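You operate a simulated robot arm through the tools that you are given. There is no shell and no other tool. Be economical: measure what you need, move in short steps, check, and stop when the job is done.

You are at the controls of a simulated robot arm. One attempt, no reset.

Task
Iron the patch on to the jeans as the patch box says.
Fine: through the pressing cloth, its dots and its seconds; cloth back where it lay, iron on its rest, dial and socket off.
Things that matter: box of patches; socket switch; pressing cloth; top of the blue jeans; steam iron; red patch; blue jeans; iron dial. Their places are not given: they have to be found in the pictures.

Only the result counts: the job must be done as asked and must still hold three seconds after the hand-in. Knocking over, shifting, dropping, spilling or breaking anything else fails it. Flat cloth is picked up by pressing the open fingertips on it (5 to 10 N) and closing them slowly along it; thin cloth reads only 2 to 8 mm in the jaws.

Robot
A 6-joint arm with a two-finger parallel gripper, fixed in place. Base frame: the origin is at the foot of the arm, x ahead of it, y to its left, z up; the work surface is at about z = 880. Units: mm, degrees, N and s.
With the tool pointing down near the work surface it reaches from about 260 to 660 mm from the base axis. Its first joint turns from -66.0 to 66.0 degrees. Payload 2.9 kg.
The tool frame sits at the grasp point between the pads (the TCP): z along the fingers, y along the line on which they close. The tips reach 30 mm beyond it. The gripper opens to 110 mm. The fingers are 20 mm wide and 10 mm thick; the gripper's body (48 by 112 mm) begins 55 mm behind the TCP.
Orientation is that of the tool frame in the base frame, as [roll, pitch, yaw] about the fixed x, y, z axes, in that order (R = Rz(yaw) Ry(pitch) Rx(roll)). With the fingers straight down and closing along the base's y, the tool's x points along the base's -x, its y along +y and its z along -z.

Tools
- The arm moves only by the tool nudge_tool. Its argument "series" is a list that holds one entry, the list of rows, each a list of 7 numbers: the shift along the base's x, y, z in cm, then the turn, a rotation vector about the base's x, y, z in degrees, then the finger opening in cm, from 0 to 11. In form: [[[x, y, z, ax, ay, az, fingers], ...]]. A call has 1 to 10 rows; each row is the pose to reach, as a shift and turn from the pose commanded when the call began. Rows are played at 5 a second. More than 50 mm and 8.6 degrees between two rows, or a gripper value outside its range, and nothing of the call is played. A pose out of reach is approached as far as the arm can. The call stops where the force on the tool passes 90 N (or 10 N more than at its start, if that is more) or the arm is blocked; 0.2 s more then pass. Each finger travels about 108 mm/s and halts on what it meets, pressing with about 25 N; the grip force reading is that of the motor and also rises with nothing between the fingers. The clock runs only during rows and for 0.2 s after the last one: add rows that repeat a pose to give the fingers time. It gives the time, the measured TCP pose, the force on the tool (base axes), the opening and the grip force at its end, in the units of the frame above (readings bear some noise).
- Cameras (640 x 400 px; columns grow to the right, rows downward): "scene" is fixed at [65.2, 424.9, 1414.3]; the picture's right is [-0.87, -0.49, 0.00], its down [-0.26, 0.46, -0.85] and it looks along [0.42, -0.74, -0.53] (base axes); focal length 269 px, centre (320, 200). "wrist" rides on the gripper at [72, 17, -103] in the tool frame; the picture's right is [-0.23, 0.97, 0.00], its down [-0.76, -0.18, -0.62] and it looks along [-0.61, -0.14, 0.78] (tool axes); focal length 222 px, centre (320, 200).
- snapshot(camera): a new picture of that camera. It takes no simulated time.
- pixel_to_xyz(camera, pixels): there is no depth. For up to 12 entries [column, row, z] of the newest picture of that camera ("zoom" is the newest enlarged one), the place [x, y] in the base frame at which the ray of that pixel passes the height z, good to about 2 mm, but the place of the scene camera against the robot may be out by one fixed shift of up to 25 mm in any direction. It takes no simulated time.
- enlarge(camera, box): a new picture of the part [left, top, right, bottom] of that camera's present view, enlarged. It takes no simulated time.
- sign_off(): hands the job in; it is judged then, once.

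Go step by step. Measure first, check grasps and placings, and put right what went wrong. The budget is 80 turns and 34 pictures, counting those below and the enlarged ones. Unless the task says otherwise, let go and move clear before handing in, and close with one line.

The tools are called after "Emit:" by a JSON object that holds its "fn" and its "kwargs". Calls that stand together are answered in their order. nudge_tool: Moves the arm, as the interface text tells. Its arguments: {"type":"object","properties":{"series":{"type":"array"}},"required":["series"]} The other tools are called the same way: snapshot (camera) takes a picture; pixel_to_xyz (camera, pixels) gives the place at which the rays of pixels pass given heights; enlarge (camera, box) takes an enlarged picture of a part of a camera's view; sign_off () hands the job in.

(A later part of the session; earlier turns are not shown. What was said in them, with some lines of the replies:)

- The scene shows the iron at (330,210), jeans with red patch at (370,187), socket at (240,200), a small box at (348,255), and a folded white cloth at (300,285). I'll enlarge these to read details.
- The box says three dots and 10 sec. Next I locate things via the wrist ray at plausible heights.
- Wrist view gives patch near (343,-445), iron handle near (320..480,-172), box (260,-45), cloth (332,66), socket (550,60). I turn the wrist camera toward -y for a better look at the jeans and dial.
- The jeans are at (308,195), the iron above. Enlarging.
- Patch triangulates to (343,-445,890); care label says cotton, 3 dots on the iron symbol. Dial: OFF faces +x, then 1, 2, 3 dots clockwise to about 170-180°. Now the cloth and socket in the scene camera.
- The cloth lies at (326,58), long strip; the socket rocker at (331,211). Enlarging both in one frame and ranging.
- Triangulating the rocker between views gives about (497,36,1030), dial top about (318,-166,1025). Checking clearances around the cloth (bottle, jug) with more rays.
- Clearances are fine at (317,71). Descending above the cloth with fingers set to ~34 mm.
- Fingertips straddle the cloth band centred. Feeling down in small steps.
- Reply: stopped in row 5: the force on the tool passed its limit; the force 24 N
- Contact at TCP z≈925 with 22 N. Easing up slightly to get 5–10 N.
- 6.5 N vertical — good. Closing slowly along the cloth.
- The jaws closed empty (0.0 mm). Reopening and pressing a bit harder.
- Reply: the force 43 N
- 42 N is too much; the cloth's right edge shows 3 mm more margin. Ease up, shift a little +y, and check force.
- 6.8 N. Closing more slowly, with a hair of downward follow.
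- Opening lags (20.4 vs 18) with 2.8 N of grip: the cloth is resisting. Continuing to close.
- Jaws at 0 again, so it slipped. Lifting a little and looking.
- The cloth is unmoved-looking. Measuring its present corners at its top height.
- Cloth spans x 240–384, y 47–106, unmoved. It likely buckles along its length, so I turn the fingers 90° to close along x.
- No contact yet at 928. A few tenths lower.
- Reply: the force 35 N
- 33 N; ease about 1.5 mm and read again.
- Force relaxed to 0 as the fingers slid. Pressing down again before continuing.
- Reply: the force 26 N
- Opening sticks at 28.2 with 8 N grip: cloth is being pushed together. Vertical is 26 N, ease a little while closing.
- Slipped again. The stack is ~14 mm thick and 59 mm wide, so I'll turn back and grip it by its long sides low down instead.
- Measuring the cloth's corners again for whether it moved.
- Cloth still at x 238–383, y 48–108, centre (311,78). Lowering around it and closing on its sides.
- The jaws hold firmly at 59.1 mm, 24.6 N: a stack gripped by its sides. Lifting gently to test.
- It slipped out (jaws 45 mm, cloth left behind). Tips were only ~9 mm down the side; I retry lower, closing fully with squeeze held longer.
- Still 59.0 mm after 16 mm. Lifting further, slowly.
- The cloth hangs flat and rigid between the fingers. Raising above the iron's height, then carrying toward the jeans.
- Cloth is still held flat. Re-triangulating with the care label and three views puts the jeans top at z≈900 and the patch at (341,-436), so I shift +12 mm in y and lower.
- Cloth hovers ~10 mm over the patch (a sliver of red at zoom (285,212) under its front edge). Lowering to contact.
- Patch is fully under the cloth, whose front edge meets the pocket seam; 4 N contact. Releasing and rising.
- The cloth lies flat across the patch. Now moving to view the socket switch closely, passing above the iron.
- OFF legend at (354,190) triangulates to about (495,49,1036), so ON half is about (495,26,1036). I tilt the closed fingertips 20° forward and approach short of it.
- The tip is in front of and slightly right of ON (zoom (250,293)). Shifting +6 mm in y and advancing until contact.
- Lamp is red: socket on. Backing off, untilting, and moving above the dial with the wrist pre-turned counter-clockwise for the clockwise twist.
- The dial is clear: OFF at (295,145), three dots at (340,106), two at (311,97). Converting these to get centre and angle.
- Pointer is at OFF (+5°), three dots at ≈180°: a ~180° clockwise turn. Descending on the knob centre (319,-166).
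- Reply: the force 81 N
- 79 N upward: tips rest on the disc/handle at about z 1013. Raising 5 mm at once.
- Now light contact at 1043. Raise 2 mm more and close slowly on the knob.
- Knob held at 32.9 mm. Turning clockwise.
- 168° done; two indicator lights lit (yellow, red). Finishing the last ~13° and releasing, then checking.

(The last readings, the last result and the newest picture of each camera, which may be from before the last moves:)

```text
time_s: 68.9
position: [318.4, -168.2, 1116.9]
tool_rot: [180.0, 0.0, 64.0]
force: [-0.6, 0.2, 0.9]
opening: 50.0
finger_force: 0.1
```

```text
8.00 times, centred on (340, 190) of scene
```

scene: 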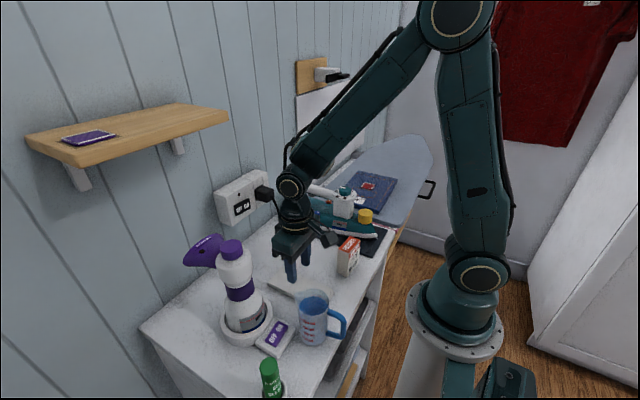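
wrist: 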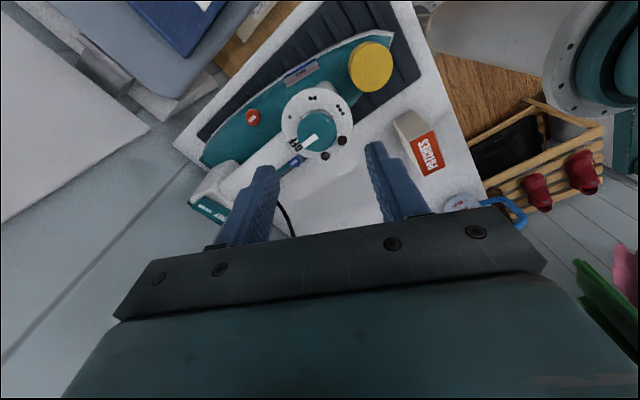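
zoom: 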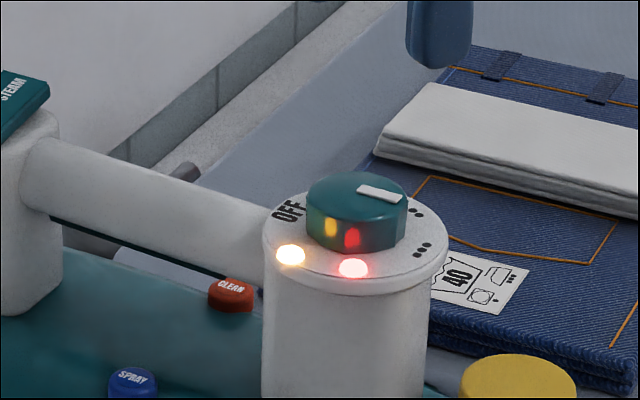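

Pointer faces the three dots; lamps lit while heating. Rotating the wrist back to close along y above the handle.

Emit:
{"fn": "nudge_tool", "kwargs": {"series": [[[0.9, 0, 0, 0, 0, 8.5, 5], [1.8, 0, 0, 0, 0, 17, 5], [2.7, 0, 0, 0, 0, 25.5, 5], [3.6, 0, 0, 0, 0, 34, 5], [4.5, 0, 0, 0, 0, 42.5, 5], [5.4, 0, 0, 0, 0, 51, 5], [6.3, 0, 0, 0, 0, 59.5, 5], [7.2, 0.1, 0, 0, 0, 68, 5], [8.1, 0.1, 0, 0, 0, 76.5, 5], [8.6, 0.1, 0, 0, 0, 85, 5]]]}}

Emit:
{"fn": "nudge_tool", "kwargs": {"series": [[[0, 0, 0, 0, 0, 8, 5], [0, 0, 0, 0, 0, 16, 5], [0, 0, 0, 0, 0, 24, 5], [0, 0, 0, 0, 0, 31, 5], [0, 0, -2, 0, 0, 31, 5], [0, 0, -4, 0, 0, 31, 5], [0, 0, -4, 0, 0, 31, 5]]]}}

Emit:
{"fn": "snapshot", "kwargs": {"camera": "wrist"}}

```text
time_s: 71.1
position: [404.4, -165.1, 1118.1]
tool_rot: [-179.9, 0.1, 149.2]
force: [-0.5, 0.1, -0.6]
opening: 50.2
finger_force: 0.1
```

```text
time_s: 72.7
position: [405.4, -166.6, 1076.4]
tool_rot: [180.0, 0.0, -180.0]
force: [0.1, -0.5, 0.5]
opening: 50.0
finger_force: 0.0
```

```text
4 pictures are left
```

wrist: 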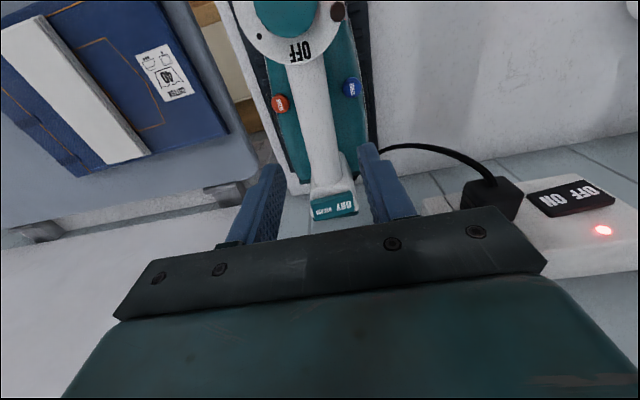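

The yellow heating lamp at (337,12) is now dark, so the iron has reached heat; handle is ~32 mm wide centred near y -163. Descending around it.

Emit:
{"fn": "nudge_tool", "kwargs": {"series": [[[0, 0.25, -2, 0, 0, 0, 5], [0, 0.25, -4, 0, 0, 0, 5], [0, 0.25, -5.5, 0, 0, 0, 5], [0, 0.25, -6.5, 0, 0, 0, 5], [0, 0.25, -7.2, 0, 0, 0, 5], [0, 0.25, -7.6, 0, 0, 0, 5]]]}}

```text
time_s: 74.1
position: [405.9, -162.6, 999.4]
tool_rot: [180.0, 0.0, -180.0]
force: [-0.5, -0.2, 1.0]
opening: 50.1
finger_force: 0.0
```

No contact at 999. A further 5 mm, then close gently.

Emit:
{"fn": "nudge_tool", "kwargs": {"series": [[[0, 0, -0.3, 0, 0, 0, 5], [0, 0, -0.5, 0, 0, 0, 4.4], [0, 0, -0.5, 0, 0, 0, 4.0], [0, 0, -0.5, 0, 0, 0, 3.7], [0, 0, -0.5, 0, 0, 0, 3.4], [0, 0, -0.5, 0, 0, 0, 3.1], [0, 0, -0.5, 0, 0, 0, 2.8], [0, 0, -0.5, 0, 0, 0, 2.4], [0, 0, -0.5, 0, 0, 0, 1.5]]]}}

```text
time_s: 76.1
position: [404.1, -162.3, 995.1]
tool_rot: [180.0, 0.1, -179.9]
force: [-0.9, -6.0, 3.4]
opening: 27.8
finger_force: 25.2
```

Handle gripped at 27.8 mm. Lifting a little to test.

Emit:
{"fn": "nudge_tool", "kwargs": {"series": [[[0, 0, 0.3, 0, 0, 0, 1], [0, 0, 0.8, 0, 0, 0, 1], [0, 0, 1.5, 0, 0, 0, 1], [0, 0, 2.5, 0, 0, 0, 1]]]}}

Emit:
{"fn": "snapshot", "kwargs": {"camera": "scene"}}

```text
time_s: 77.1
position: [405.2, -162.9, 1020.7]
tool_rot: [179.9, 0.0, 180.0]
force: [-0.3, 0.3, -10.5]
opening: 27.7
finger_force: 24.5
```

```text
3 pictures are left
```

scene: 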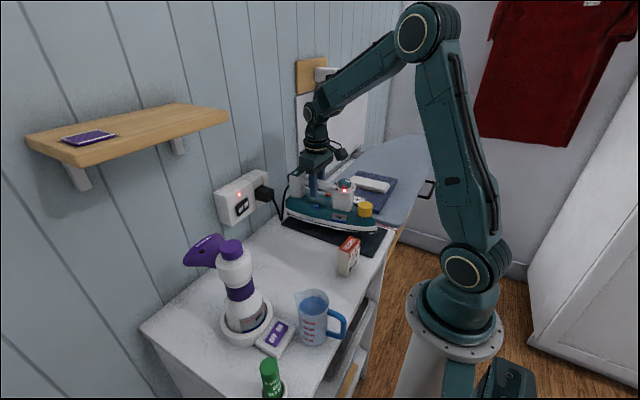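

Iron is lifted level (-10.5 N). Carrying it high over the cloth-covered patch.

Emit:
{"fn": "nudge_tool", "kwargs": {"series": [[[0, 0, 2.5, 0, 0, 0, 1], [0, -1.5, 5, 0, 0, 0, 1], [-0.6, -5, 6, 0, 0, 0, 1], [-1.3, -9, 6, 0, 0, 0, 1], [-2, -13, 6, 0, 0, 0, 1], [-2.8, -17, 6, 0, 0, 0, 1], [-3.6, -21, 6, 0, 0, 0, 1], [-4.4, -24.5, 6, 0, 0, 0, 1], [-4.9, -27, 6, 0, 0, 0, 1], [-4.9, -27, 6, 0, 0, 0, 1]]]}}

Emit:
{"fn": "nudge_tool", "kwargs": {"series": [[[0, 0, -1.5, 0, 0, 0, 1], [0, 0, -3, 0, 0, 0, 1], [0, 0, -4, 0, 0, 0, 1], [0, 0, -4.5, 0, 0, 0, 1]]]}}

```text
time_s: 79.3
position: [354.5, -432.9, 1082.6]
tool_rot: [179.9, 0.0, 179.9]
force: [-0.3, -0.6, -9.9]
opening: 27.8
finger_force: 24.7
```

```text
time_s: 80.3
position: [356.0, -432.0, 1037.8]
tool_rot: [179.9, 0.0, -180.0]
force: [-0.2, -0.8, -9.7]
opening: 27.8
finger_force: 24.3
```

Still hanging free at 1038. Feeling down in small steps.

Emit:
{"fn": "nudge_tool", "kwargs": {"series": [[[0, 0, -0.3, 0, 0, 0, 1], [0, 0, -0.6, 0, 0, 0, 1], [0, 0, -0.9, 0, 0, 0, 1], [0, 0, -1.1, 0, 0, 0, 1]]]}}

```text
time_s: 81.3
position: [355.5, -431.2, 1024.7]
tool_rot: [179.9, 0.0, 180.0]
force: [0.1, 0.4, -9.8]
opening: 27.6
finger_force: 25.0
```

Emit:
{"fn": "nudge_tool", "kwargs": {"series": [[[0, 0, -0.2, 0, 0, 0, 1], [0, 0, -0.4, 0, 0, 0, 1]]]}}

```text
time_s: 81.9
position: [354.2, -432.4, 1022.6]
tool_rot: [-180.0, 0.1, 180.0]
force: [-0.1, -0.5, -2.4]
opening: 27.7
finger_force: 24.8
```

Contact at ~81.6 s (force -2.4 N). Pressing 1 mm more and holding for the 10 seconds.

Emit:
{"fn": "nudge_tool", "kwargs": {"series": [[[0, 0, -0.12, 0, 0, 0, 1], [0, 0, -0.12, 0, 0, 0, 1], [0, 0, -0.12, 0, 0, 0, 1], [0, 0, -0.12, 0, 0, 0, 1], [0, 0, -0.12, 0, 0, 0, 1]]]}}

```text
time_s: 83.1
position: [355.2, -432.7, 1021.7]
tool_rot: [-180.0, 0.1, -180.0]
force: [1.1, -1.1, 17.1]
opening: 27.6
finger_force: 24.1
```

17 N of pressing force, steady. Holding until ~91.9 s, then lifting.

Emit:
{"fn": "nudge_tool", "kwargs": {"series": [[[0, 0, 0, 0, 0, 0, 1], [0, 0, 0, 0, 0, 0, 1], [0, 0, 0, 0, 0, 0, 1], [0, 0, 0, 0, 0, 0, 1], [0, 0, 0, 0, 0, 0, 1], [0, 0, 0, 0, 0, 0, 1], [0, 0, 0, 0, 0, 0, 1], [0, 0, 0, 0, 0, 0, 1], [0, 0, 0, 0, 0, 0, 1], [0, 0, 0, 0, 0, 0, 1]]]}}

Emit:
{"fn": "nudge_tool", "kwargs": {"series": [[[0, 0, 0, 0, 0, 0, 1], [0, 0, 0, 0, 0, 0, 1], [0, 0, 0, 0, 0, 0, 1], [0, 0, 0, 0, 0, 0, 1], [0, 0, 0, 0, 0, 0, 1], [0, 0, 0, 0, 0, 0, 1], [0, 0, 0, 0, 0, 0, 1], [0, 0, 0, 0, 0, 0, 1], [0, 0, 0, 0, 0, 0, 1], [0, 0, 0, 0, 0, 0, 1]]]}}

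Emit:
{"fn": "nudge_tool", "kwargs": {"series": [[[0, 0, 0, 0, 0, 0, 1], [0, 0, 0, 0, 0, 0, 1], [0, 0, 0, 0, 0, 0, 1], [0, 0, 0, 0, 0, 0, 1], [0, 0, 0, 0, 0, 0, 1], [0, 0, 0, 0, 0, 0, 1], [0, 0, 0, 0, 0, 0, 1], [0, 0, 0, 0, 0, 0, 1], [0, 0, 0, 0, 0, 0, 1], [0, 0, 0, 0, 0, 0, 1]]]}}

Emit:
{"fn": "nudge_tool", "kwargs": {"series": [[[0, 0, 0, 0, 0, 0, 1], [0, 0, 0, 0, 0, 0, 1], [0, 0, 0, 0, 0, 0, 1], [0, 0, 0, 0, 0, 0, 1], [0, 0, 0, 0, 0, 0, 1], [0, 0, 0, 0, 0, 0, 1], [0, 0, 0, 0, 0, 0, 1], [0, 0, 0, 0, 0, 0, 1], [0, 0, 0, 0, 0, 0, 1], [0, 0, 0, 0, 0, 0, 1]]]}}

Emit:
{"fn": "nudge_tool", "kwargs": {"series": [[[0, 0, 1, 0, 0, 0, 1], [0, 0, 2.5, 0, 0, 0, 1], [0, 0, 4, 0, 0, 0, 1], [0, 0, 6, 0, 0, 0, 1]]]}}

```text
time_s: 85.3
position: [355.6, -431.1, 1019.9]
tool_rot: [-180.0, 0.0, -179.9]
force: [0.4, 0.0, 14.6]
opening: 27.7
finger_force: 25.5
```

```text
time_s: 87.5
position: [355.8, -431.8, 1021.1]
tool_rot: [-180.0, 0.0, 180.0]
force: [-0.5, 0.6, 12.1]
opening: 27.8
finger_force: 24.7
```

```text
time_s: 89.7
position: [354.9, -432.1, 1019.6]
tool_rot: [180.0, 0.0, 179.9]
force: [0.7, 0.4, 10.6]
opening: 27.8
finger_force: 25.3
```

```text
time_s: 91.9
position: [354.4, -432.4, 1020.3]
tool_rot: [-180.0, 0.0, -180.0]
force: [0.8, 0.6, 9.8]
opening: 27.7
finger_force: 24.8
```

```text
time_s: 92.9
position: [354.6, -430.9, 1079.6]
tool_rot: [179.8, 0.1, 179.9]
force: [0.5, -0.3, -9.9]
opening: 27.6
finger_force: 25.1
```

Pressed ~10 s; iron is off again. Returning it by the reverse path (+4.9, +27 cm) over its rest.

Emit:
{"fn": "nudge_tool", "kwargs": {"series": [[[0.5, 2.5, 0, 0, 0, 0, 1], [1.3, 6, 0, 0, 0, 0, 1], [2.1, 10, 0, 0, 0, 0, 1], [2.9, 14, 0, 0, 0, 0, 1], [3.7, 18, 0, 0, 0, 0, 1], [4.4, 22, 0, 0, 0, 0, 1], [4.9, 25.5, 0, 0, 0, 0, 1], [4.9, 27, -1, 0, 0, 0, 1], [4.9, 27, -4, 0, 0, 0, 1], [4.9, 27, -6.5, 0, 0, 0, 1]]]}}

Emit:
{"fn": "nudge_tool", "kwargs": {"series": [[[0, 0, -0.6, 0, 0, 0, 1], [0, 0, -1.1, 0, 0, 0, 1], [0, 0, -1.5, 0, 0, 0, 1], [0, 0, -1.7, 0, 0, 0, 1]]]}}

```text
time_s: 95.1
position: [407.5, -163.0, 1015.0]
tool_rot: [180.0, -0.1, 180.0]
force: [0.0, 0.0, -10.5]
opening: 27.7
finger_force: 25.1
```

```text
time_s: 96.1
position: [405.1, -161.2, 998.7]
tool_rot: [180.0, 0.0, 180.0]
force: [0.8, 0.2, -9.5]
opening: 27.7
finger_force: 24.9
```

Emit:
{"fn": "nudge_tool", "kwargs": {"series": [[[0, 0, -0.15, 0, 0, 0, 1], [0, 0, -0.25, 0, 0, 0, 1], [0, 0, -0.3, 0, 0, 0, 1]]]}}

```text
time_s: 96.9
position: [405.4, -163.0, 994.5]
tool_rot: [-179.9, 0.2, -180.0]
force: [3.3, -1.6, 0.6]
opening: 28.0
finger_force: 24.6
```

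Iron is on its rest (0.6 N). Opening and rising, then going back to the dial with the wrist turned for the counter-clockwise twist.

Emit:
{"fn": "nudge_tool", "kwargs": {"series": [[[0, 0, 0, 0, 0, 0, 3.2], [0, 0, 0, 0, 0, 0, 4], [0, 0, 0, 0, 0, 0, 5], [0, 0, 0, 0, 0, 0, 5], [0, 0, 3, 0, 0, 0, 5], [0, 0, 7.5, 0, 0, 0, 5], [0, 0, 12, 0, 0, 0, 5], [-2, 0, 12, 0, 0, -8.4, 5], [-4, -0.1, 12, 0, 0, -16.8, 5], [-6, -0.2, 12, 0, 0, -25.2, 5]]]}}

Emit:
{"fn": "nudge_tool", "kwargs": {"series": [[[-1, 0, 0, 0, 0, -8.4, 5], [-2, 0, 0, 0, 0, -16.8, 5], [-2.7, -0.1, 0, 0, 0, -25.2, 5], [-2.7, -0.1, 0, 0, 0, -33.6, 5], [-2.7, -0.1, 0, 0, 0, -42, 5], [-2.7, -0.1, 0, 0, 0, -50.4, 5], [-2.7, -0.1, 0, 0, 0, -58.8, 5], [-2.7, -0.1, 0, 0, 0, -67.2, 5], [-2.7, -0.1, 0, 0, 0, -75.6, 5], [-2.7, -0.1, 0, 0, 0, -84, 5]]]}}

Emit:
{"fn": "nudge_tool", "kwargs": {"series": [[[0, 0, -1, 0, 0, -6.8, 5], [0, 0, -1, 0, 0, -6.8, 5]]]}}

```text
time_s: 99.1
position: [345.4, -164.6, 1113.3]
tool_rot: [-179.9, -0.1, 154.7]
force: [0.2, -0.1, 0.3]
opening: 50.2
finger_force: 0.0
```

```text
time_s: 101.3
position: [317.9, -164.8, 1115.3]
tool_rot: [-179.9, 0.0, 70.5]
force: [-0.3, 0.2, 0.1]
opening: 50.2
finger_force: 0.1
```

```text
time_s: 101.9
position: [317.8, -164.7, 1105.0]
tool_rot: [180.0, 0.0, 63.9]
force: [-0.3, -0.9, 0.2]
opening: 50.1
finger_force: 0.1
```

At (318,-165,1105), yaw 64. Descending to the knob height (1046.5) and closing.

Emit:
{"fn": "nudge_tool", "kwargs": {"series": [[[0, -0.1, -2.5, 0, 0, 0, 5], [0, -0.1, -4.5, 0, 0, 0, 5], [0, -0.1, -5.6, 0, 0, 0, 5], [0, -0.1, -5.8, 0, 0, 0, 4.5], [0, -0.1, -5.8, 0, 0, 0, 4], [0, -0.1, -5.8, 0, 0, 0, 3.6], [0, -0.1, -5.8, 0, 0, 0, 3.3], [0, -0.1, -5.8, 0, 0, 0, 3.0], [0, -0.1, -5.8, 0, 0, 0, 2.6]]]}}

```text
time_s: 103.9
position: [316.6, -166.7, 1047.4]
tool_rot: [179.8, 0.0, 64.0]
force: [1.0, -2.0, 5.7]
opening: 33.1
finger_force: 25.0
```

Knob gripped at 33.1 mm. Turning counter-clockwise 181°.

Emit:
{"fn": "nudge_tool", "kwargs": {"series": [[[0, 0, 0, 0, 0, 8.4, 2.6], [0, 0, 0, 0, 0, 16.8, 2.6], [0, 0, 0, 0, 0, 25.2, 2.6], [0, 0, 0, 0, 0, 33.6, 2.6], [0, 0, 0, 0, 0, 42, 2.6], [0, 0, 0, 0, 0, 50.4, 2.6], [0, 0, 0, 0, 0, 58.8, 2.6], [0, 0, 0, 0, 0, 67.2, 2.6], [0, 0, 0, 0, 0, 75.6, 2.6], [0, 0, 0, 0, 0, 84, 2.6]]]}}

Emit:
{"fn": "nudge_tool", "kwargs": {"series": [[[0, 0, 0, 0, 0, 8.4, 2.6], [0, 0, 0, 0, 0, 16.8, 2.6], [0, 0, 0, 0, 0, 25.2, 2.6], [0, 0, 0, 0, 0, 33.6, 2.6], [0, 0, 0, 0, 0, 42, 2.6], [0, 0, 0, 0, 0, 50.4, 2.6], [0, 0, 0, 0, 0, 58.8, 2.6], [0, 0, 0, 0, 0, 67.2, 2.6], [0, 0, 0, 0, 0, 75.6, 2.6], [0, 0, 0, 0, 0, 84, 2.6]]]}}

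Emit:
{"fn": "nudge_tool", "kwargs": {"series": [[[0, 0, 0, 0, 0, 6.5, 2.6], [0, 0, 0, 0, 0, 13, 2.6], [0, 0, 0, 0, 0, 13, 2.6], [0, 0, 0, 0, 0, 13, 3.6], [0, 0, 0, 0, 0, 13, 4.6], [0, 0, 0, 0, 0, 13, 5], [0, 0, 3, 0, 0, 13, 5], [0, 0, 6, 0, 0, 13, 5]]]}}

Emit:
{"fn": "snapshot", "kwargs": {"camera": "wrist"}}

```text
time_s: 106.1
position: [318.9, -165.6, 1045.5]
tool_rot: [180.0, 0.0, 148.2]
force: [11.2, 5.8, 13.3]
opening: 32.8
finger_force: 24.7
```

```text
time_s: 108.3
position: [317.3, -165.7, 1047.1]
tool_rot: [179.8, 0.0, -127.8]
force: [-1.1, -0.3, -0.2]
opening: 33.1
finger_force: 25.8
```

```text
time_s: 110.1
position: [317.6, -168.1, 1107.9]
tool_rot: [179.9, 0.0, -114.9]
force: [-0.5, 0.6, 0.6]
opening: 50.1
finger_force: 0.1
```

```text
2 pictures are left
```

wrist: 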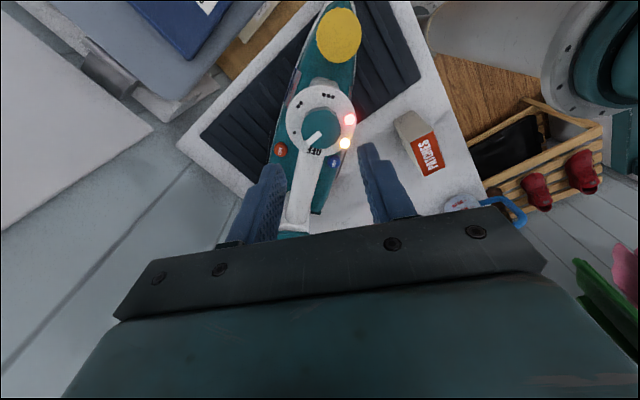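

The iron itself swivelled on its rest (handle now runs from (322,120) to (295,220)), and the pointer stands short of OFF. Measuring the iron's new direction.

Emit:
{"fn": "pixel_to_xyz", "kwargs": {"camera": "wrist", "pixels": [[321, 127, 1030], [321, 119, 1012], [304, 175, 1000], [297, 212, 1000], [315, 152, 1012], [304, 142, 1028], [319, 131, 1028], [328, 95, 1012], [338, 35, 930], [299, 131, 1012], [285, 120, 1012], [356, 120, 1012]]}}

```text
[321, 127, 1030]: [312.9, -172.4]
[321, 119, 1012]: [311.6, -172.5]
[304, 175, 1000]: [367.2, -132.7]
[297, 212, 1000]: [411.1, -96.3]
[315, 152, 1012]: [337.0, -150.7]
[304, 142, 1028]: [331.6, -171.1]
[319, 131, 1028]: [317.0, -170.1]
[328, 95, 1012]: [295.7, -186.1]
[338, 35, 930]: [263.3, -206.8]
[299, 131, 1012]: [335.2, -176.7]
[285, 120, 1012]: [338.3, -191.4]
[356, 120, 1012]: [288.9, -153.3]
```

Iron yawed ≈+39°, so the dial now sits ≈-40° from OFF; the tips had probably rubbed the disc (13 N up). I'll re-grip 3 mm higher and turn the knob +40°.

Emit:
{"fn": "nudge_tool", "kwargs": {"series": [[[0, 0, 0, 0, 0, -8.4, 5], [0, 0, 0, 0, 0, -16.8, 5], [0, 0, 0, 0, 0, -25.2, 5], [0, 0, 0, 0, 0, -33.6, 5], [0, 0, -2, 0, 0, -40, 5], [0, 0, -4, 0, 0, -40, 5], [0, 0, -5.2, 0, 0, -40, 5], [0, 0, -5.7, 0, 0, -40, 5], [0, 0, -5.7, 0, 0, -40, 4.4], [0, 0, -5.7, 0, 0, -40, 3.8]]]}}

Emit:
{"fn": "nudge_tool", "kwargs": {"series": [[[0, 0, 0, 0, 0, 0, 3.5], [0, 0, 0, 0, 0, 0, 3.3], [0, 0, 0, 0, 0, 0, 3.1], [0, 0, 0, 0, 0, 0, 2.8], [0, 0, 0, 0, 0, 0, 2.6]]]}}

```text
time_s: 112.3
position: [317.5, -165.0, 1050.1]
tool_rot: [179.9, 0.0, -155.0]
force: [-0.5, -1.0, 0.0]
opening: 38.3
finger_force: 0.1
```

```text
time_s: 113.5
position: [318.5, -166.8, 1050.7]
tool_rot: [179.9, -0.1, -155.0]
force: [1.2, -3.8, 3.3]
opening: 32.9
finger_force: 24.7
```

Gripped cleanly at 1050. Turning +40° in moderate steps.

Emit:
{"fn": "nudge_tool", "kwargs": {"series": [[[0, 0, 0, 0, 0, 5, 2.6], [0, 0, 0, 0, 0, 10, 2.6], [0, 0, 0, 0, 0, 15, 2.6], [0, 0, 0, 0, 0, 20, 2.6], [0, 0, 0, 0, 0, 25, 2.6], [0, 0, 0, 0, 0, 30, 2.6], [0, 0, 0, 0, 0, 35, 2.6], [0, 0, 0, 0, 0, 40, 2.6]]]}}

Emit:
{"fn": "nudge_tool", "kwargs": {"series": [[[0, 0, 0, 0, 0, 0, 3.4], [0, 0, 0, 0, 0, 0, 4.2], [0, 0, 0, 0, 0, 0, 5], [0, 0, 3, 0, 0, 0, 5], [0, 0, 6, 0, 0, 0, 5]]]}}

Emit:
{"fn": "snapshot", "kwargs": {"camera": "wrist"}}

```text
time_s: 115.3
position: [317.0, -165.6, 1049.9]
tool_rot: [180.0, 0.1, -114.9]
force: [-11.7, 1.9, 12.7]
opening: 32.7
finger_force: 25.1
```

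```text
time_s: 116.5
position: [316.5, -167.7, 1108.1]
tool_rot: [179.9, 0.0, -115.0]
force: [0.1, -0.9, -0.4]
opening: 50.0
finger_force: 0.1
```

```text
1 pictures are left
```

wrist: 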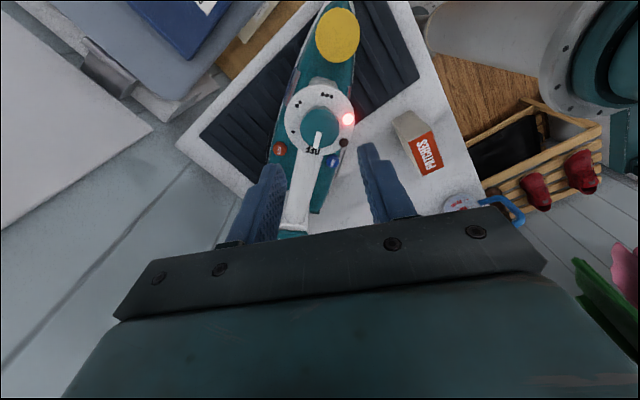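

Pointer is on OFF and the heating lamp is out. Now measuring the handle axis to pick up the iron and swing it back onto its rest.

Emit:
{"fn": "pixel_to_xyz", "kwargs": {"camera": "wrist", "pixels": [[312, 152, 1012], [319, 118, 1012], [319, 126, 1030], [318, 143, 1028], [305, 190, 1003], [297, 225, 1003], [310, 170, 1003], [278, 150, 960], [335, 162, 960], [326, 3, 895], [283, 235, 990], [314, 213, 900]]}}

```text
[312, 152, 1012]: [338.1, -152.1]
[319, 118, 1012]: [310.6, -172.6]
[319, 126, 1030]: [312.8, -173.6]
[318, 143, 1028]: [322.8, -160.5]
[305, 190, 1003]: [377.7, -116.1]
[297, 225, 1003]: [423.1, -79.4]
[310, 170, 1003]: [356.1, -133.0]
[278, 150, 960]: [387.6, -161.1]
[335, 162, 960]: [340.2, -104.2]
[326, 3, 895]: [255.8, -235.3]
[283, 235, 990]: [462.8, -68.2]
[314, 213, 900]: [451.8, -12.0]
```

Iron axis ≈39.5°; same grip point on the handle is now about (382.4,-109). Moving there with the wrist at yaw 219.5.

Emit:
{"fn": "nudge_tool", "kwargs": {"series": [[[1.3, 1.1, 0, 0, 0, -6, 5], [2.6, 2.2, 0, 0, 0, -12, 5], [3.9, 3.4, 0, 0, 0, -18, 5], [5.2, 4.6, 0, 0, 0, -25.5, 5], [6.5, 5.7, 0, 0, 0, -25.5, 5], [6.5, 5.7, -4, 0, 0, -25.5, 5], [6.5, 5.7, -7, 0, 0, -25.5, 5], [6.5, 5.7, -8.5, 0, 0, -25.5, 5], [6.5, 5.7, -9.5, 0, 0, -25.5, 5]]]}}

```text
time_s: 118.5
position: [380.9, -110.7, 1015.7]
tool_rot: [180.0, -0.1, -140.6]
force: [0.2, -0.7, -0.2]
opening: 50.1
finger_force: 0.2
```

No contact, the handle is straddled. Lowering 2 cm more and closing slowly.

Emit:
{"fn": "nudge_tool", "kwargs": {"series": [[[0, 0, -1, 0, 0, 0, 5], [0, 0, -1.8, 0, 0, 0, 5], [0, 0, -2, 0, 0, 0, 4.4], [0, 0, -2, 0, 0, 0, 4.0], [0, 0, -2, 0, 0, 0, 3.6], [0, 0, -2, 0, 0, 0, 3.3], [0, 0, -2, 0, 0, 0, 3.0], [0, 0, -2, 0, 0, 0, 2.7], [0, 0, -2, 0, 0, 0, 2.2], [0, 0, -2, 0, 0, 0, 1.5]]]}}

```text
time_s: 120.7
position: [381.8, -110.1, 995.9]
tool_rot: [-180.0, 0.0, -140.7]
force: [0.6, -8.4, 2.3]
opening: 28.2
finger_force: 24.8
```

Handle held at 28.2 mm. Lifting, swinging -39.4° and moving back over the rest.

Emit:
{"fn": "nudge_tool", "kwargs": {"series": [[[0, 0, 0.5, 0, 0, 0, 1], [0, 0, 1.5, 0, 0, 0, 1], [0, 0, 3, 0, 0, 0, 1], [0.4, -0.9, 3, 0, 0, -7, 1], [0.8, -1.8, 3, 0, 0, -14, 1], [1.2, -2.7, 3, 0, 0, -21, 1], [1.6, -3.6, 3, 0, 0, -28, 1], [2.0, -4.5, 3, 0, 0, -35, 1], [2.3, -5.3, 3, 0, 0, -39.4, 1], [2.3, -5.3, 3, 0, 0, -39.4, 1]]]}}

Emit:
{"fn": "nudge_tool", "kwargs": {"series": [[[0, 0, -1, 0, 0, 0, 1], [0, 0, -2, 0, 0, 0, 1], [0, 0, -2.4, 0, 0, 0, 1], [0, 0, -2.6, 0, 0, 0, 1]]]}}

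```text
time_s: 122.9
position: [405.3, -163.4, 1024.8]
tool_rot: [179.9, 0.0, -179.9]
force: [-0.1, 1.3, -8.6]
opening: 27.6
finger_force: 24.9
```

```text
time_s: 123.9
position: [404.3, -163.4, 998.7]
tool_rot: [179.9, 0.0, -179.9]
force: [0.6, -0.6, -9.6]
opening: 27.8
finger_force: 25.1
```

Emit:
{"fn": "nudge_tool", "kwargs": {"series": [[[0, 0, -0.2, 0, 0, 0, 1], [0, 0, -0.35, 0, 0, 0, 1], [0, 0, -0.4, 0, 0, 0, 1]]]}}

```text
time_s: 124.7
position: [404.8, -163.8, 995.6]
tool_rot: [-179.9, 0.2, 179.9]
force: [-7.9, -10.6, 13.0]
opening: 27.6
finger_force: 24.9
```

The iron is down (13 N). Easing 1 mm, releasing and rising.

Emit:
{"fn": "nudge_tool", "kwargs": {"series": [[[0, 0, 0.1, 0, 0, 0, 1.5], [0, 0, 0.1, 0, 0, 0, 3.2], [0, 0, 0.1, 0, 0, 0, 4], [0, 0, 0.1, 0, 0, 0, 5], [0, 0, 0.1, 0, 0, 0, 5], [0, 0, 4, 0, 0, 0, 5], [0, 0, 8.5, 0, 0, 0, 4], [0, 0, 13, 0, 0, 0, 2], [0, 3, 13.5, 0, 0, 0, 0], [0, 7, 13.5, 0, 0, 0, 0]]]}}

```text
time_s: 126.9
position: [404.9, -91.6, 1130.8]
tool_rot: [179.9, 0.0, -179.9]
force: [-0.6, 0.1, -0.2]
opening: 0.2
finger_force: 24.9
```

Going to the socket; fingers closed, to press OFF at y≈50 with the same tilt.

Emit:
{"fn": "nudge_tool", "kwargs": {"series": [[[0.3, 4, 0, 0, 0, 0, 0], [0.6, 8, 0, 0, 0, 0, 0], [1, 12, 0, 0, 0, 0, 0], [1.5, 14.2, -1.5, 0, -5, 0, 0], [2, 14.2, -3, 0, -10, 0, 0], [3, 14.2, -5, 0, -15, 0, 0], [4, 14.2, -6.8, 0, -20.4, 0, 0], [5, 14.2, -6.8, 0, -20.4, 0, 0]]]}}

Emit:
{"fn": "nudge_tool", "kwargs": {"series": [[[0.5, 0, 0, 0, 0, 0, 0], [1.0, 0, 0, 0, 0, 0, 0], [1.4, 0, 0, 0, 0, 0, 0], [1.8, 0, 0, 0, 0, 0, 0], [2.1, 0, 0, 0, 0, 0, 0], [2.4, 0, 0, 0, 0, 0, 0]]]}}

```text
time_s: 128.7
position: [455.2, 53.1, 1060.0]
tool_rot: [-179.9, 20.6, -179.9]
force: [0.5, 0.2, -0.7]
opening: 0.1
finger_force: 25.0
```

```text
time_s: 130.1
position: [479.5, 51.5, 1061.6]
tool_rot: [-179.9, 20.5, 179.9]
force: [-1.3, 1.0, 0.4]
opening: 0.0
finger_force: 25.2
```

Same depth as the ON press. Pushing 3 mm more to be sure, then retreating.

Emit:
{"fn": "nudge_tool", "kwargs": {"series": [[[0.15, 0, 0, 0, 0, 0, 0], [0.3, 0, 0, 0, 0, 0, 0]]]}}

```text
time_s: 130.7
position: [480.2, 50.8, 1062.7]
tool_rot: [-179.9, 20.2, -179.7]
force: [-25.1, 1.9, 12.4]
opening: 0.1
finger_force: 25.2
```

25 N against the bottomed rocker: OFF pressed. Retreating and heading for the cloth with fingers opening to 80 mm.

Emit:
{"fn": "nudge_tool", "kwargs": {"series": [[[-2, 0, 0.5, 0, 0, 0, 0], [-4, 0, 3, 0, 5, 0, 0], [-6, -2, 5, 0, 10, 0, 0], [-7, -6, 6.8, 0, 15, 0, 0], [-8, -10, 6.8, 0, 20.4, 0, 0], [-9, -14, 6.8, 0, 20.4, 0, 2], [-10, -18, 6.8, 0, 20.4, 0, 4], [-11, -22, 6.8, 0, 20.4, 0, 6], [-12, -26, 6.8, 0, 20.4, 0, 8], [-13, -30, 6.8, 0, 20.4, 0, 8]]]}}

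```text
time_s: 132.9
position: [350.1, -251.9, 1135.3]
tool_rot: [-180.0, 0.0, -179.8]
force: [0.4, -0.5, 0.3]
opening: 80.3
finger_force: 0.2
```

Moving above the cloth and lowering around it.

Emit:
{"fn": "nudge_tool", "kwargs": {"series": [[[-0.3, -4.5, 0, 0, 0, 0.8, 8], [-0.5, -9, 0, 0, 0, 0.8, 8], [-0.7, -13.5, 0, 0, 0, 0.8, 8], [-0.8, -18.1, 0, 0, 0, 0.8, 8], [-0.8, -18.1, -5, 0, 0, 0.8, 8], [-0.8, -18.1, -10, 0, 0, 0.8, 8], [-0.8, -18.1, -14, 0, 0, 0.8, 8], [-0.8, -18.1, -17, 0, 0, 0.8, 8], [-0.8, -18.1, -19, 0, 0, 0.8, 8], [-0.8, -18.1, -19.6, 0, 0, 0.8, 8]]]}}

```text
time_s: 135.1
position: [342.0, -430.9, 931.8]
tool_rot: [180.0, 0.1, -179.0]
force: [0.5, 0.4, -0.2]
opening: 80.0
finger_force: 0.1
```

At 932, free. Closing on the cloth's sides.

Emit:
{"fn": "nudge_tool", "kwargs": {"series": [[[0, -0.1, -0.05, 0, 0, 0, 7.4], [0, -0.1, -0.05, 0, 0, 0, 6.8], [0, -0.1, -0.05, 0, 0, 0, 6.3], [0, -0.1, -0.05, 0, 0, 0, 5.9], [0, -0.1, -0.05, 0, 0, 0, 5], [0, -0.1, -0.05, 0, 0, 0, 4], [0, -0.1, -0.05, 0, 0, 0, 3]]]}}

Emit:
{"fn": "nudge_tool", "kwargs": {"series": [[[0, 0, 0.3, 0, 0, 0, 3], [0, 0, 0.7, 0, 0, 0, 3], [0, 0, 1.2, 0, 0, 0, 3], [0, 0, 2, 0, 0, 0, 3], [0, 0, 3, 0, 0, 0, 3], [0, 0, 5, 0, 0, 0, 3]]]}}

```text
time_s: 136.7
position: [343.4, -432.0, 932.2]
tool_rot: [-179.9, 0.0, -179.1]
force: [0.2, -0.2, 0.6]
opening: 58.8
finger_force: 24.8
```

```text
time_s: 138.1
position: [344.9, -433.3, 984.5]
tool_rot: [-179.9, 0.0, -179.1]
force: [0.1, -0.5, 0.6]
opening: 59.3
finger_force: 24.8
5 turns are left
```

The cloth is held (59.3 mm). With few turns left, I carry it back along the same path, lower it to where it lay, release and rise, then take the last picture.

Emit:
{"fn": "nudge_tool", "kwargs": {"series": [[[0, 0, 3, 0, 0, 0, 3], [0, 0, 6.5, 0, 0, 0, 3], [0, 0, 10, 0, 0, 0, 3], [0, 0, 13.2, 0, 0, 0, 3], [-0.2, 3, 13.2, 0, 0, 0, 3], [-0.4, 7, 13.2, 0, 0, 0, 3], [-0.6, 11, 13.2, 0, 0, 0, 3], [-0.8, 15, 13.2, 0, 0, 0, 3], [-1, 19, 13.2, 0, 0, 0, 3], [-1.2, 23, 13.2, 0, 0, 0, 3]]]}}

Emit:
{"fn": "nudge_tool", "kwargs": {"series": [[[-0.3, 4, 0, 0, 0, 0, 3], [-0.6, 8, 0, 0, 0, 0, 3], [-0.9, 12, 0, 0, 0, 0, 3], [-1.2, 16, 0, 0, 0, 0, 3], [-1.5, 20, 0, 0, 0, 0, 3], [-1.85, 24, 0, 0, 0, 0, 3], [-1.85, 27, 0, 0, 0, 0, 3], [-1.85, 28.2, 0, 0, 0, 0, 3], [-1.85, 28.2, 0, 0, 0, 0, 3]]]}}

Emit:
{"fn": "nudge_tool", "kwargs": {"series": [[[0, 0, -4, 0, 0, 0, 3], [0, 0, -8, 0, 0, 0, 3], [0, 0, -12, 0, 0, 0, 3], [0, 0, -15, 0, 0, 0, 3], [0, 0, -17.5, 0, 0, 0, 3], [0, 0, -18.5, 0, 0, 0, 3], [0, 0, -19, 0, 0, 0, 3], [0, 0, -19, 0, 0, 0, 3]]]}}

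```text
time_s: 140.3
position: [329.5, -207.0, 1112.9]
tool_rot: [180.0, 0.0, -179.1]
force: [-0.5, 1.1, 0.4]
opening: 58.9
finger_force: 25.8
```

```text
time_s: 142.3
position: [315.3, 80.9, 1114.9]
tool_rot: [179.9, 0.0, -179.1]
force: [-0.2, -0.1, -0.9]
opening: 58.8
finger_force: 25.0
```

```text
time_s: 144.1
position: [313.3, 78.3, 924.1]
tool_rot: [-180.0, 0.0, -179.1]
force: [0.5, 0.6, -0.2]
opening: 58.9
finger_force: 25.1
4 turns are left
```

The cloth is over its place at (313,78.5), 12 mm above. Lowering, releasing, rising and taking the last picture.

Emit:
{"fn": "nudge_tool", "kwargs": {"series": [[[0, 0, -0.5, 0, 0, 0, 3], [0, 0, -0.9, 0, 0, 0, 3], [0, 0, -1.15, 0, 0, 0, 3], [0, 0, -1.15, 0, 0, 0, 5.9], [0, 0, -1.15, 0, 0, 0, 6.6], [0, 0, -1.15, 0, 0, 0, 7.4], [0, 0, -1.15, 0, 0, 0, 8], [0, 0, 1, 0, 0, 0, 8], [0, 0, 5, 0, 0, 0, 8], [0, 0, 10, 0, 0, 0, 8]]]}}

Emit:
{"fn": "nudge_tool", "kwargs": {"series": [[[0, 0, 5, 0, 0, 0, 8], [0, -2, 10, 0, 0, 0, 8], [0, -4, 15, 0, 0, 0, 8], [0, -6, 19, 0, 0, 0, 8]]]}}

Emit:
{"fn": "snapshot", "kwargs": {"camera": "wrist"}}

```text
time_s: 146.3
position: [312.7, 76.6, 1023.9]
tool_rot: [-180.0, 0.0, -179.1]
force: [-0.1, 0.0, -0.8]
opening: 80.1
finger_force: 0.0
```

```text
refused: row 2 steps farther than a row can; nothing moved
```

```text
0 pictures are left
3 turns are left
```

wrist: 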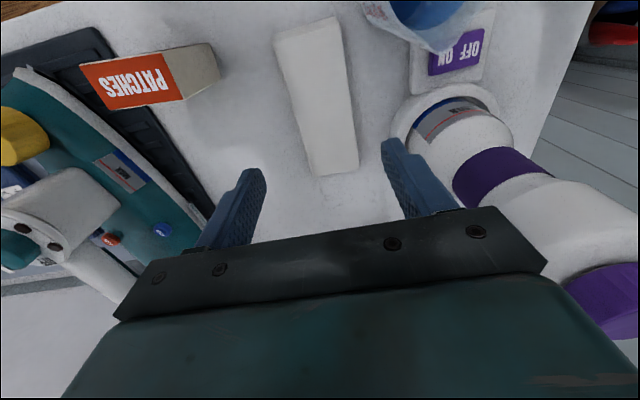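

Both iron lamps at (22,228) and (55,245) are dark, so the socket is off. The iron is square on its mat, the cloth lies back in its place, and the hand is clear, so I'm handing in.

Emit:
{"fn": "sign_off", "kwargs": {}}

```text
The job is handed in.
```

I pressed the patch through the cloth at three dots for about 10 s, though I never saw the patch again after lifting the cloth. In my last picture the cloth was back where it lay, the iron was on its rest and both its lamps were dark. An earlier picture showed the dial at OFF; I didn't picture the socket switch after pressing it off. The iron swivelled about 40° on its rest while I turned the dial back, so I lifted it and set it straight again.
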